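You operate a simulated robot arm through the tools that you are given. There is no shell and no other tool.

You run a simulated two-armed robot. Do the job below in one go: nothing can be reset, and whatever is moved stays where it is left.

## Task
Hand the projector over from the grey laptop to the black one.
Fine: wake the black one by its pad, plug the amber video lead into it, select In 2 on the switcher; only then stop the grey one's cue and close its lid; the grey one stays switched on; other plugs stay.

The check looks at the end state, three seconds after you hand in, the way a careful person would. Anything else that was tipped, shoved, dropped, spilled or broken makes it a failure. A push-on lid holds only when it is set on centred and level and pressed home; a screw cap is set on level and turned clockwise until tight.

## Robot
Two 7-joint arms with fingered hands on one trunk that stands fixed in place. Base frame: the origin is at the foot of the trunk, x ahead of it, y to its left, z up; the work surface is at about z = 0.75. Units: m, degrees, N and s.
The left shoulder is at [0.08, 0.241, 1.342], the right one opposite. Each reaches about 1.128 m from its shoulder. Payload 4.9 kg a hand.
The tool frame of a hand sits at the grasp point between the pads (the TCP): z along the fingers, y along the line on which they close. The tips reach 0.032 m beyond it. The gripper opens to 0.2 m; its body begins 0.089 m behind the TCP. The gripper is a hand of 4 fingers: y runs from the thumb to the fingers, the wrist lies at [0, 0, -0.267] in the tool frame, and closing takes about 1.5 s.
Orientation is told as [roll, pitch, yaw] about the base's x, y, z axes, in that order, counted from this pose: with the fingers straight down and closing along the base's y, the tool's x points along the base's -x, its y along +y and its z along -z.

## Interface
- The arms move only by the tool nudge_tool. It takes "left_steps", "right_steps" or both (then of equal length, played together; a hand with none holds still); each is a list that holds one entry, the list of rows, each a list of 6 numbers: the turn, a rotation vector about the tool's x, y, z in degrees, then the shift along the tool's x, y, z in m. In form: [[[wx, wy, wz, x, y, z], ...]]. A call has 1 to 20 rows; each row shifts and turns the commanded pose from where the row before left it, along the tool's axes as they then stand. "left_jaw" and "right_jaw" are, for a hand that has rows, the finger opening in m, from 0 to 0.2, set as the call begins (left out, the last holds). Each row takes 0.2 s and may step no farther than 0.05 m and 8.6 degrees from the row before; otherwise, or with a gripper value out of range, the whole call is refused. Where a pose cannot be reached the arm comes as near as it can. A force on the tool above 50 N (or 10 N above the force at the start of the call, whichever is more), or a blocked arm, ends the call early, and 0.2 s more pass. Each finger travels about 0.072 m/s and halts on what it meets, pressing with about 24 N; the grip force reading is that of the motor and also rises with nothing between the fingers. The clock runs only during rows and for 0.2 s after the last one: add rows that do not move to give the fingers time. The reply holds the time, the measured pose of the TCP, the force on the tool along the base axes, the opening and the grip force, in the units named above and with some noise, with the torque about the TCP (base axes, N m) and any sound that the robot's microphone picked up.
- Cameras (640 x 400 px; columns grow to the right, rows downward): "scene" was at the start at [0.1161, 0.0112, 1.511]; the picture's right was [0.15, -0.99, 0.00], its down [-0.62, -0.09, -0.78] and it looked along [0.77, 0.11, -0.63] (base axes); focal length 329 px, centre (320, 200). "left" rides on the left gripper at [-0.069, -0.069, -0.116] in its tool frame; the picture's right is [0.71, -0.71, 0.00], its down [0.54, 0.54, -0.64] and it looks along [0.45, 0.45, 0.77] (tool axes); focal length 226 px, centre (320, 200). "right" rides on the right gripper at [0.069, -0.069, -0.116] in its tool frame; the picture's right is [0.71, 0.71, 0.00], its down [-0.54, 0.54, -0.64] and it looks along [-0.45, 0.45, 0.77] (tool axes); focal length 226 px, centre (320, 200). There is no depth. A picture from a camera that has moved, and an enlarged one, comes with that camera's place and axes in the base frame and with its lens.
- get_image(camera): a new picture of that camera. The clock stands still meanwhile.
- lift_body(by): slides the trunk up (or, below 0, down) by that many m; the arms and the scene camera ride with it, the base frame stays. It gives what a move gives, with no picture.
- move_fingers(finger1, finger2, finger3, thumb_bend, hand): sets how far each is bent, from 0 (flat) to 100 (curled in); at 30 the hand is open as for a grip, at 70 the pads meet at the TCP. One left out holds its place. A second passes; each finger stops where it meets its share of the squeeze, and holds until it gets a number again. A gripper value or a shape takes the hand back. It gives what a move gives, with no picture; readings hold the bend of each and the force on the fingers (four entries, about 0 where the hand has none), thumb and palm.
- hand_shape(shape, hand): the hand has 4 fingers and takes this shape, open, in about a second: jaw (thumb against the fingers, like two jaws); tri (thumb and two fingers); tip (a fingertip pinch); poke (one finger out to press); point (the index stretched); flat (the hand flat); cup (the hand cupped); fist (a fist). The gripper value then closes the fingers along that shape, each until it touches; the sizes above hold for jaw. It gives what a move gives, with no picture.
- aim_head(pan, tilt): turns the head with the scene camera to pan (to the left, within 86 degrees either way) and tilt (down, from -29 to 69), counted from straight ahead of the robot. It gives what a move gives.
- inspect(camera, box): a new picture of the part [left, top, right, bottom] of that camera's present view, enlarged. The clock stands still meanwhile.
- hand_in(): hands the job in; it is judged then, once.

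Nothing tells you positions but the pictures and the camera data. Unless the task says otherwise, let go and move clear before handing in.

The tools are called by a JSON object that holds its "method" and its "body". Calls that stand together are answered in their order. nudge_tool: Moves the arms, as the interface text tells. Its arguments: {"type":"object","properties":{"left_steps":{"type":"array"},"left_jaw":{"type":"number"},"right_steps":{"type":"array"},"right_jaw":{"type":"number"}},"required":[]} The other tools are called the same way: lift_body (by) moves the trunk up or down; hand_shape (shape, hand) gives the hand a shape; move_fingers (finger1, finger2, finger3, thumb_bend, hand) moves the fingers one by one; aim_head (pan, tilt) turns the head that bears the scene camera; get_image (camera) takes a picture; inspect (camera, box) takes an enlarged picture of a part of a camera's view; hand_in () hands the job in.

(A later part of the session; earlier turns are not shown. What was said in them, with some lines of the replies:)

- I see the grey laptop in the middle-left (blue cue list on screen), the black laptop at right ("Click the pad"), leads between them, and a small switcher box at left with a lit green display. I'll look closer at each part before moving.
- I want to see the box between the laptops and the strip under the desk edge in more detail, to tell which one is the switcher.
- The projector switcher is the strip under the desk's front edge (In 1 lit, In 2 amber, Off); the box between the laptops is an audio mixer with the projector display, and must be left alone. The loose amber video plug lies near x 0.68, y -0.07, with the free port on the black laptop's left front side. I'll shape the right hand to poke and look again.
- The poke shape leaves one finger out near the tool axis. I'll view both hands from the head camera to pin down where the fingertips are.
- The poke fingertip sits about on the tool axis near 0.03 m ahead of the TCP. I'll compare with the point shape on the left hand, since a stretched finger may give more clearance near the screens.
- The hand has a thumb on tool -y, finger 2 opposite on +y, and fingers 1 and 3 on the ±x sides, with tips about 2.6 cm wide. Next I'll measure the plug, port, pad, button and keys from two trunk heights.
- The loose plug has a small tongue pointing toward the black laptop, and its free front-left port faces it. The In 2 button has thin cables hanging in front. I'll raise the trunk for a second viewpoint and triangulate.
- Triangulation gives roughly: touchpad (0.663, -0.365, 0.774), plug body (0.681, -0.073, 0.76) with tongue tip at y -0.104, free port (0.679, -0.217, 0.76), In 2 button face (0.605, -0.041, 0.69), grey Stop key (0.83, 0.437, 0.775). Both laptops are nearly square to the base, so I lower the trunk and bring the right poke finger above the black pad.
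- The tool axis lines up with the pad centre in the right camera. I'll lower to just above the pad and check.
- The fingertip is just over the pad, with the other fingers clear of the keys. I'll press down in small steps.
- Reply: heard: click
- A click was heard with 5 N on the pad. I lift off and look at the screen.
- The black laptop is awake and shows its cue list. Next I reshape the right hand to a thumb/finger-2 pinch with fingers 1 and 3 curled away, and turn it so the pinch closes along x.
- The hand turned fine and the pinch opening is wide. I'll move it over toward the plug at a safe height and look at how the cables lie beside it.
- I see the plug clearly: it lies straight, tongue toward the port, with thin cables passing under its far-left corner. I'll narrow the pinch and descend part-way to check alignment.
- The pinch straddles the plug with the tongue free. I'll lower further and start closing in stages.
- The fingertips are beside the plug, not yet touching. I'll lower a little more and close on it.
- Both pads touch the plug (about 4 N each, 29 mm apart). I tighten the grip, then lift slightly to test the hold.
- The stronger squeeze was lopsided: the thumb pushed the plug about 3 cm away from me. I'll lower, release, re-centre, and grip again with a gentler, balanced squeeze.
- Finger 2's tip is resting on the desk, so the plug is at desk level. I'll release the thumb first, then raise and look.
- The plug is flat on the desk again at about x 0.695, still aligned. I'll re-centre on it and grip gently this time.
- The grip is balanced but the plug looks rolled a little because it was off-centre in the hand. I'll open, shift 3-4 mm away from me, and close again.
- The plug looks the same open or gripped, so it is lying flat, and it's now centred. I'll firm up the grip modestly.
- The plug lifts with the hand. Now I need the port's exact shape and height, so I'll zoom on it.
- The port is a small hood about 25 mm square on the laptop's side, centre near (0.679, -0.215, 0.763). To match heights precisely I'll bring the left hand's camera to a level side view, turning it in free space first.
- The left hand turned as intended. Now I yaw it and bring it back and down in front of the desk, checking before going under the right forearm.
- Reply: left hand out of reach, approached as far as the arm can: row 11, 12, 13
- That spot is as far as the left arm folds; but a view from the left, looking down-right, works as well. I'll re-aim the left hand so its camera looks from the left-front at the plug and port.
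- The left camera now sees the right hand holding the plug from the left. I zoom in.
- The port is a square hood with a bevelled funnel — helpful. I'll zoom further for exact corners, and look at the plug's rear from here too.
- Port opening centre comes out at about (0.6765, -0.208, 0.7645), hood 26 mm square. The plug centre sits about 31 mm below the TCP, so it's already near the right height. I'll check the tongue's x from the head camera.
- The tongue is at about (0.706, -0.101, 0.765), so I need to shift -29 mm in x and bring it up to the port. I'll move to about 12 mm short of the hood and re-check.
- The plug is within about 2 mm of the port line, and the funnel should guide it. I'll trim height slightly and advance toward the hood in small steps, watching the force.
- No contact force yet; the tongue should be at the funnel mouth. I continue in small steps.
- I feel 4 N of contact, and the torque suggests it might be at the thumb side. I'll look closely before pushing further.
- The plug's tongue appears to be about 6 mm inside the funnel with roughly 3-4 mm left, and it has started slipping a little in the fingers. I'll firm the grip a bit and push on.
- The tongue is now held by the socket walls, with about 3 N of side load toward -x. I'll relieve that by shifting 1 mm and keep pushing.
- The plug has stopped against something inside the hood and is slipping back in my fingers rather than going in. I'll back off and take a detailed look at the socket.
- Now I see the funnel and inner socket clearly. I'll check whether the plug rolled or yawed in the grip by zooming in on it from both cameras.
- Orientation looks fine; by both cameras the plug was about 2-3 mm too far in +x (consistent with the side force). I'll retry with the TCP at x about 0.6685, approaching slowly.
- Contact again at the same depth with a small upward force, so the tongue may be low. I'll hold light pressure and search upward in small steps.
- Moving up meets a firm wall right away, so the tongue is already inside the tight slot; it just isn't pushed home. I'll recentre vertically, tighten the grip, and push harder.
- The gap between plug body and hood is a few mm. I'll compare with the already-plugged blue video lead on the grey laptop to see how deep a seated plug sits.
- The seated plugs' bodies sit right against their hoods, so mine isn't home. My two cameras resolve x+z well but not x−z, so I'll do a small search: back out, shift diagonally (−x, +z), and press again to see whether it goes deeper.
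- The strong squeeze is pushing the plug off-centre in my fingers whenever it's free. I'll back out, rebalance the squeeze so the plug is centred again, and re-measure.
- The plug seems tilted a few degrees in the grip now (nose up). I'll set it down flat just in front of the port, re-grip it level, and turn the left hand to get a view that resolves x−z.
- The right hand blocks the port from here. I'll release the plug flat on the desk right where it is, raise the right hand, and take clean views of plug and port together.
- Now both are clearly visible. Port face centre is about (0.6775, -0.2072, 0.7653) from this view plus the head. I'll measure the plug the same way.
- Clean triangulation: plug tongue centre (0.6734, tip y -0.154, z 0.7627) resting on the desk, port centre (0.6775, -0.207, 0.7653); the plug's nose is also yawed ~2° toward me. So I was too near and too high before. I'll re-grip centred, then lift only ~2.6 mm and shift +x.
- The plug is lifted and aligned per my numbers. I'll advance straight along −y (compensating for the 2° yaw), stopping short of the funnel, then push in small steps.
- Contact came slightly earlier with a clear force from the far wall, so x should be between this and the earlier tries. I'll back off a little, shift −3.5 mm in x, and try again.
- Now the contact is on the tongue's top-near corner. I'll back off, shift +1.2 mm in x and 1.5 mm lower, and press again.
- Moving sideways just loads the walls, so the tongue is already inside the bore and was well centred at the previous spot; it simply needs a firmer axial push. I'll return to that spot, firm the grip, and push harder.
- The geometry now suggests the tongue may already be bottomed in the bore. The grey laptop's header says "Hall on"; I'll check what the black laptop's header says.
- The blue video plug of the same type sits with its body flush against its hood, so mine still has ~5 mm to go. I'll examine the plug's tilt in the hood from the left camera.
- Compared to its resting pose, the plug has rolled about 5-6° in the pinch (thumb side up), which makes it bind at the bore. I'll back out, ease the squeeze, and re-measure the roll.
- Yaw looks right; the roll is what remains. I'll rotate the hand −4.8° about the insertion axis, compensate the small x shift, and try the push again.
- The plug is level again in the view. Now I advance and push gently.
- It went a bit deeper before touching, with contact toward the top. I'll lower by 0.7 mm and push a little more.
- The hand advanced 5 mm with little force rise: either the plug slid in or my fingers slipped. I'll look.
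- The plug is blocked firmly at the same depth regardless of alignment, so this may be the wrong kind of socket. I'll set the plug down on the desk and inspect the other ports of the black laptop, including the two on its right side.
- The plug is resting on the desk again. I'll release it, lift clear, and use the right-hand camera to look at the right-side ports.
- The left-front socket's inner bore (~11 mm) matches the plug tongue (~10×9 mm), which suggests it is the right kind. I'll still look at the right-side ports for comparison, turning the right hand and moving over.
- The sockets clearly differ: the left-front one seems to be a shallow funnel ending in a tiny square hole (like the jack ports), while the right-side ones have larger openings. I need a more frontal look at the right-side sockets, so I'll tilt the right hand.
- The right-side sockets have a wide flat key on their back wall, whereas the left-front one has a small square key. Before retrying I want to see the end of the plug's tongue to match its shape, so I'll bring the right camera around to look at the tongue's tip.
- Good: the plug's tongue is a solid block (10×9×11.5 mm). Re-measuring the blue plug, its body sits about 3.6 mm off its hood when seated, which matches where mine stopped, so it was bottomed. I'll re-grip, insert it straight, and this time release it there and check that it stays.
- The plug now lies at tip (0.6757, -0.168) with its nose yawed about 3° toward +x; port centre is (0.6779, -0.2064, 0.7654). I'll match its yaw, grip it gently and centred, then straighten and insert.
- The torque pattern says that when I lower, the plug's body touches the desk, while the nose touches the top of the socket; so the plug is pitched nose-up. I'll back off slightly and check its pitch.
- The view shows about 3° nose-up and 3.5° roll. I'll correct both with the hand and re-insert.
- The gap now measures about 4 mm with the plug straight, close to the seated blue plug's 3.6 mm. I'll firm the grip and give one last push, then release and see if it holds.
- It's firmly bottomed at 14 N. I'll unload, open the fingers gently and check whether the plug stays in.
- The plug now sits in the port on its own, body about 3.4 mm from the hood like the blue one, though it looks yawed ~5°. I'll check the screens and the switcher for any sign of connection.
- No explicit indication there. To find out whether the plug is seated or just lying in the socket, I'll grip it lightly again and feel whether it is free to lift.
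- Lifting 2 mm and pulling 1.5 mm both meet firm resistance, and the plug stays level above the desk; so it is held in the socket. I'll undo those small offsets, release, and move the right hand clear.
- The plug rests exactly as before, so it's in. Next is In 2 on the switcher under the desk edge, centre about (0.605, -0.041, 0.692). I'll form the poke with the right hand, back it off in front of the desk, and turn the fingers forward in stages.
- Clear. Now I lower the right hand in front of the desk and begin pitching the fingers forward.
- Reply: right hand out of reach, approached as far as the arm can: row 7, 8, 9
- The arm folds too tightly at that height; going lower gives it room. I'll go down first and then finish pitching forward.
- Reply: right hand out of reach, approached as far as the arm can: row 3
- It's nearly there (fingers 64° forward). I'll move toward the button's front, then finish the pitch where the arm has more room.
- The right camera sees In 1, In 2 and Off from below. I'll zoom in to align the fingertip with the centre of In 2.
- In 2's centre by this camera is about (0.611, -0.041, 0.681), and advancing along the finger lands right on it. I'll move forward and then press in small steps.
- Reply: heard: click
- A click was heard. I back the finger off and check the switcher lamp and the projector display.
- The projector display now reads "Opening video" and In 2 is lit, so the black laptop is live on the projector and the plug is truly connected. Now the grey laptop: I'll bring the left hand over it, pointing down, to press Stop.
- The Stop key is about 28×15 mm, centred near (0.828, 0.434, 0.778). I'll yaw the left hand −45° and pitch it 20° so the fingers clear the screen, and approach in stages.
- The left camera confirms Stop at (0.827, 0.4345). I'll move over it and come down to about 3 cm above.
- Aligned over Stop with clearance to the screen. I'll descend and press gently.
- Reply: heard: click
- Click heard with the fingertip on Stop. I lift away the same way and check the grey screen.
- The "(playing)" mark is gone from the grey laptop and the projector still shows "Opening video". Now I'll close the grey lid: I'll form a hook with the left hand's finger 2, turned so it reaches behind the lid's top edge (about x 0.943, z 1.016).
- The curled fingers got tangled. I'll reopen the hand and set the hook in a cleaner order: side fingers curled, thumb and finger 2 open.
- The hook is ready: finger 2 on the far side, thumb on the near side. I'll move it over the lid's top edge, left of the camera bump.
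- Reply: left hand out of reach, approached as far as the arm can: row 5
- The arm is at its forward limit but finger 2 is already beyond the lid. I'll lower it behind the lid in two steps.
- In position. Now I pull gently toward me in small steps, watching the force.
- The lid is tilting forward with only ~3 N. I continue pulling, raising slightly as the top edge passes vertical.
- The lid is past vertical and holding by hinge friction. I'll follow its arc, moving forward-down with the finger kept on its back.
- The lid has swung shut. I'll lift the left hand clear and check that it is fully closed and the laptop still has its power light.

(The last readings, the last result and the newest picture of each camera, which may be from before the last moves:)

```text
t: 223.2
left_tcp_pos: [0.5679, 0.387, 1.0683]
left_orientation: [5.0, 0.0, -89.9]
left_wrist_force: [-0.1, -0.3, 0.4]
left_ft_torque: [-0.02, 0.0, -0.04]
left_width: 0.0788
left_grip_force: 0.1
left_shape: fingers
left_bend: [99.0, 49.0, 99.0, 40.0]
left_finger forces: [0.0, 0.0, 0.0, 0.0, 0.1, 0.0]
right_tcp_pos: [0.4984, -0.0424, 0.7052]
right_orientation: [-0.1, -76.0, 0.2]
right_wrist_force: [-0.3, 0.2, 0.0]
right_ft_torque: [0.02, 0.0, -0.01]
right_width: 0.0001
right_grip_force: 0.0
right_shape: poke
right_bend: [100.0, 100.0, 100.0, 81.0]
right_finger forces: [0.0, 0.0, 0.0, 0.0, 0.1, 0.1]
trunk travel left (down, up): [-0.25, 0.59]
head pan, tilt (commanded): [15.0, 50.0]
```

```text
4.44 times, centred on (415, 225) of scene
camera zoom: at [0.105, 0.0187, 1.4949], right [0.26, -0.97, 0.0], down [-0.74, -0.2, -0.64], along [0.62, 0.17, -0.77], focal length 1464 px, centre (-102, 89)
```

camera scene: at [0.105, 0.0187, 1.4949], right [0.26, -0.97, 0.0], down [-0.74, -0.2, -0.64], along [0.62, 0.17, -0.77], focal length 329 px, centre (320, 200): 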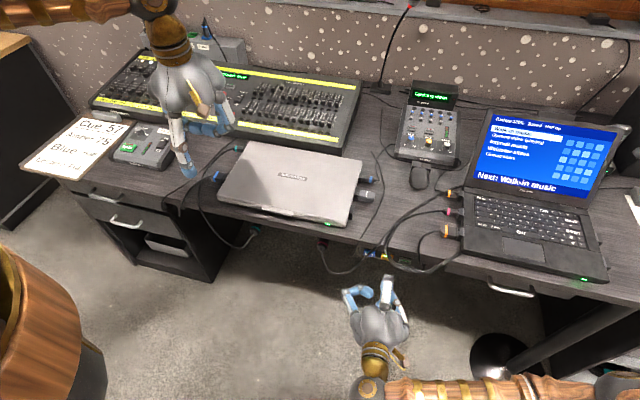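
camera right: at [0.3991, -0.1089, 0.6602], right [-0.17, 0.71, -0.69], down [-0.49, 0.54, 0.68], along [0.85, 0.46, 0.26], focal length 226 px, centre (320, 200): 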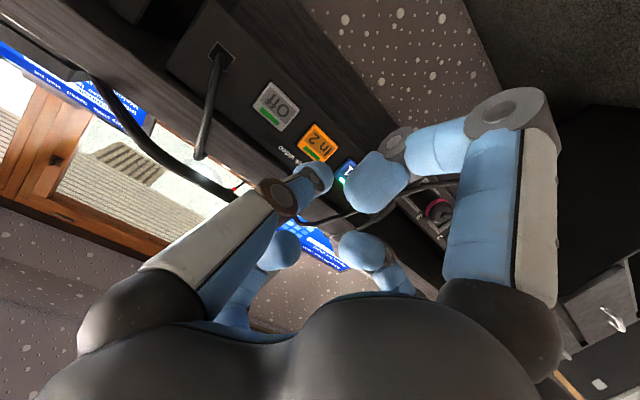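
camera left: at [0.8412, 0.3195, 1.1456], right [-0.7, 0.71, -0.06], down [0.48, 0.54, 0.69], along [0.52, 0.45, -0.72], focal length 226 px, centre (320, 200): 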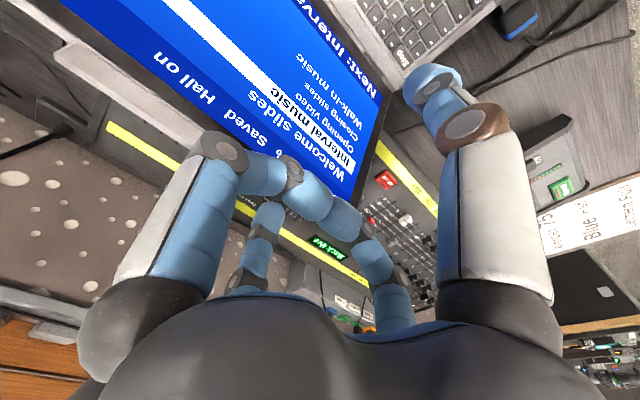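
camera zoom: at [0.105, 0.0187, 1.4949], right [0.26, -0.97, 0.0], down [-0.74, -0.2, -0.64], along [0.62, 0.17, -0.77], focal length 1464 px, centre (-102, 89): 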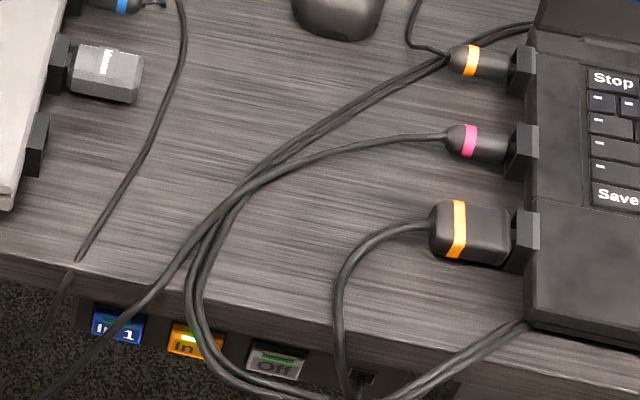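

The grey lid is shut evenly, its power light is green, the other plugs are in place, In 2 is lit, and the projector shows "Opening video". I'll draw the right hand back from the switcher and compare the whole scene with the starting view.

{"method": "nudge_tool", "body": {"right_steps": [[[0, 0, 0, 0, 0, -0.02], [0, 0, 0, 0, 0, -0.02], [0, 0, 0, 0, 0, 0]]], "left_steps": [[[0, 0, 0, 0, -0.01, -0.03], [0, 0, 0, 0, -0.01, -0.03], [0, 0, 0, 0, 0, 0]]]}}

{"method": "aim_head", "body": {"pan": 8.4, "tilt": 38.7}}

{"method": "get_image", "body": {"camera": "scene"}}

{"method": "inspect", "body": {"camera": "scene", "box": [170, 130, 360, 310]}}

{"method": "inspect", "body": {"camera": "scene", "box": [320, 140, 460, 340]}}

{"method": "inspect", "body": {"camera": "scene", "box": [420, 160, 640, 360]}}

{"method": "inspect", "body": {"camera": "scene", "box": [0, 130, 200, 300]}}

```text
t: 224.0
left_tcp_pos: [0.5433, 0.3873, 1.1253]
left_orientation: [4.9, -0.1, -90.1]
left_wrist_force: [0.5, -0.5, 0.7]
left_ft_torque: [-0.02, 0.04, 0.03]
left_width: 0.0785
left_grip_force: 0.0
left_shape: fingers
left_bend: [99.0, 49.0, 99.0, 40.0]
left_finger forces: [0.0, 0.1, 0.0, 0.0, 0.1, 0.0]
right_tcp_pos: [0.4605, -0.0424, 0.7159]
right_orientation: [-0.2, -76.0, 0.1]
right_wrist_force: [-0.2, 0.3, -0.9]
right_ft_torque: [0.0, -0.01, 0.02]
right_width: 0.0
right_grip_force: 0.0
right_shape: poke
right_bend: [100.0, 100.0, 100.0, 81.0]
right_finger forces: [0.1, 0.0, 0.0, 0.0, 0.0, 0.0]
trunk travel left (down, up): [-0.25, 0.59]
head pan, tilt (commanded): [15.0, 50.0]
```

```text
t: 224.7
left_tcp_pos: [0.5415, 0.3872, 1.126]
left_orientation: [5.0, 0.1, -90.0]
left_wrist_force: [-0.3, -0.6, 0.2]
left_ft_torque: [-0.01, -0.02, 0.0]
left_width: 0.0785
left_grip_force: 0.0
left_shape: fingers
left_bend: [99.0, 49.0, 99.0, 40.0]
left_finger forces: [0.1, 0.1, 0.0, 0.0, 0.1, 0.0]
right_tcp_pos: [0.46, -0.0415, 0.7165]
right_orientation: [-0.2, -76.0, 0.2]
right_wrist_force: [-0.3, -0.1, -1.1]
right_ft_torque: [0.01, 0.03, 0.05]
right_width: 0.0
right_grip_force: 0.2
right_shape: poke
right_bend: [100.0, 100.0, 100.0, 81.0]
right_finger forces: [0.0, 0.0, 0.1, 0.1, 0.0, 0.1]
trunk travel left (down, up): [-0.25, 0.59]
head pan, tilt (commanded): [8.4, 38.7]
```

```text
taken
camera scene: at [0.1156, 0.0113, 1.5109], right [0.15, -0.99, 0.0], down [-0.62, -0.09, -0.78], along [0.77, 0.11, -0.63], focal length 329 px, centre (320, 200)
```

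scene: 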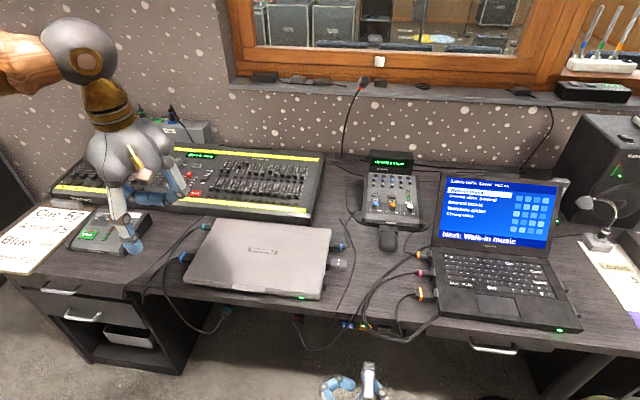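

```text
2.22 times, centred on (265, 220) of scene
camera zoom: at [0.1156, 0.0113, 1.5109], right [0.15, -0.99, 0.0], down [-0.62, -0.09, -0.78], along [0.77, 0.11, -0.63], focal length 732 px, centre (442, 156)
```

zoom: 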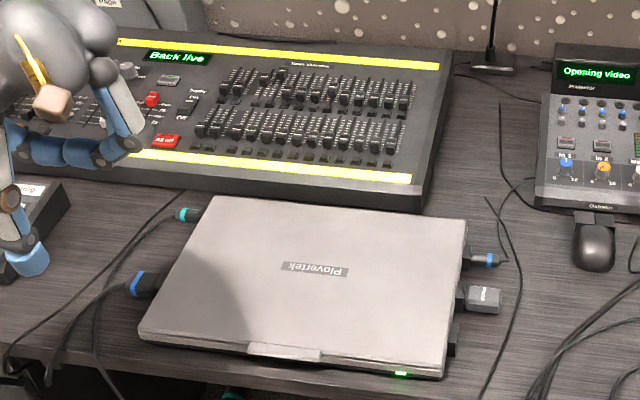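

```text
2.00 times, centred on (390, 240) of scene
camera zoom: at [0.1156, 0.0113, 1.5109], right [0.15, -0.99, 0.0], down [-0.62, -0.09, -0.78], along [0.77, 0.11, -0.63], focal length 659 px, centre (180, 120)
```

zoom: 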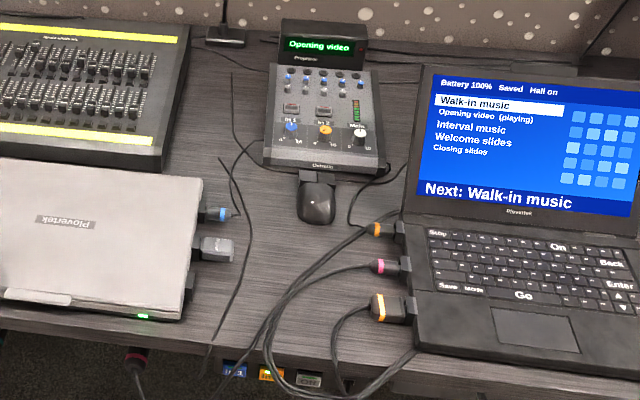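

```text
2.00 times, centred on (530, 260) of scene
camera zoom: at [0.1156, 0.0113, 1.5109], right [0.15, -0.99, 0.0], down [-0.62, -0.09, -0.78], along [0.77, 0.11, -0.63], focal length 659 px, centre (-100, 80)
```

zoom: 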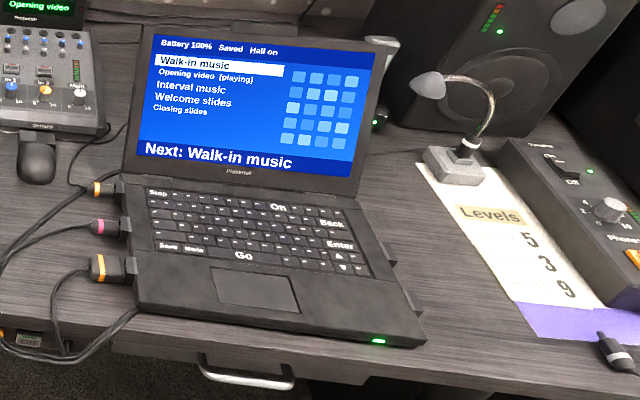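

```text
2.35 times, centred on (100, 215) of scene
camera zoom: at [0.1156, 0.0113, 1.5109], right [0.15, -0.99, 0.0], down [-0.62, -0.09, -0.78], along [0.77, 0.11, -0.63], focal length 775 px, centre (838, 165)
```

zoom: 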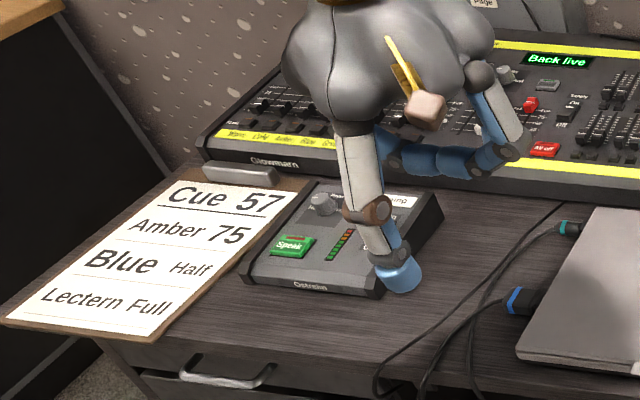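

I've compared this with the starting view. The black laptop is awake, plugged in and live on the projector via In 2. The grey one's cue is stopped and its lid shut, with its power light on. Nothing else has moved and both hands are clear, so I'm handing in.

{"method": "hand_in", "body": {}}

```text
The job is handed in.
```

The projector is handed over. It now shows the black laptop's "Opening video" through In 2, and I've handed the job in; no verdict came back.

- **Black laptop:** I clicked its pad to wake it and plugged the amber video lead into its left-front port. The plug took several tries, and I set it down on the desk between them. The projector display switched to "Opening video" when I pressed In 2, which confirms the connection.
- **Switcher:** In 2 is lit and In 1 is off.
- **Grey laptop:** After that I pressed Stop, and the "(playing)" mark went from its screen. I pulled its lid forward until it swung shut. A hairline gap of about 2–3 mm shows along its front edge, and I did not press it down further. Its power light is still green.
- **Everything else:** In a last look from the starting head position, nothing else in view had moved, and the other plugs are still in. Both hands are clear.
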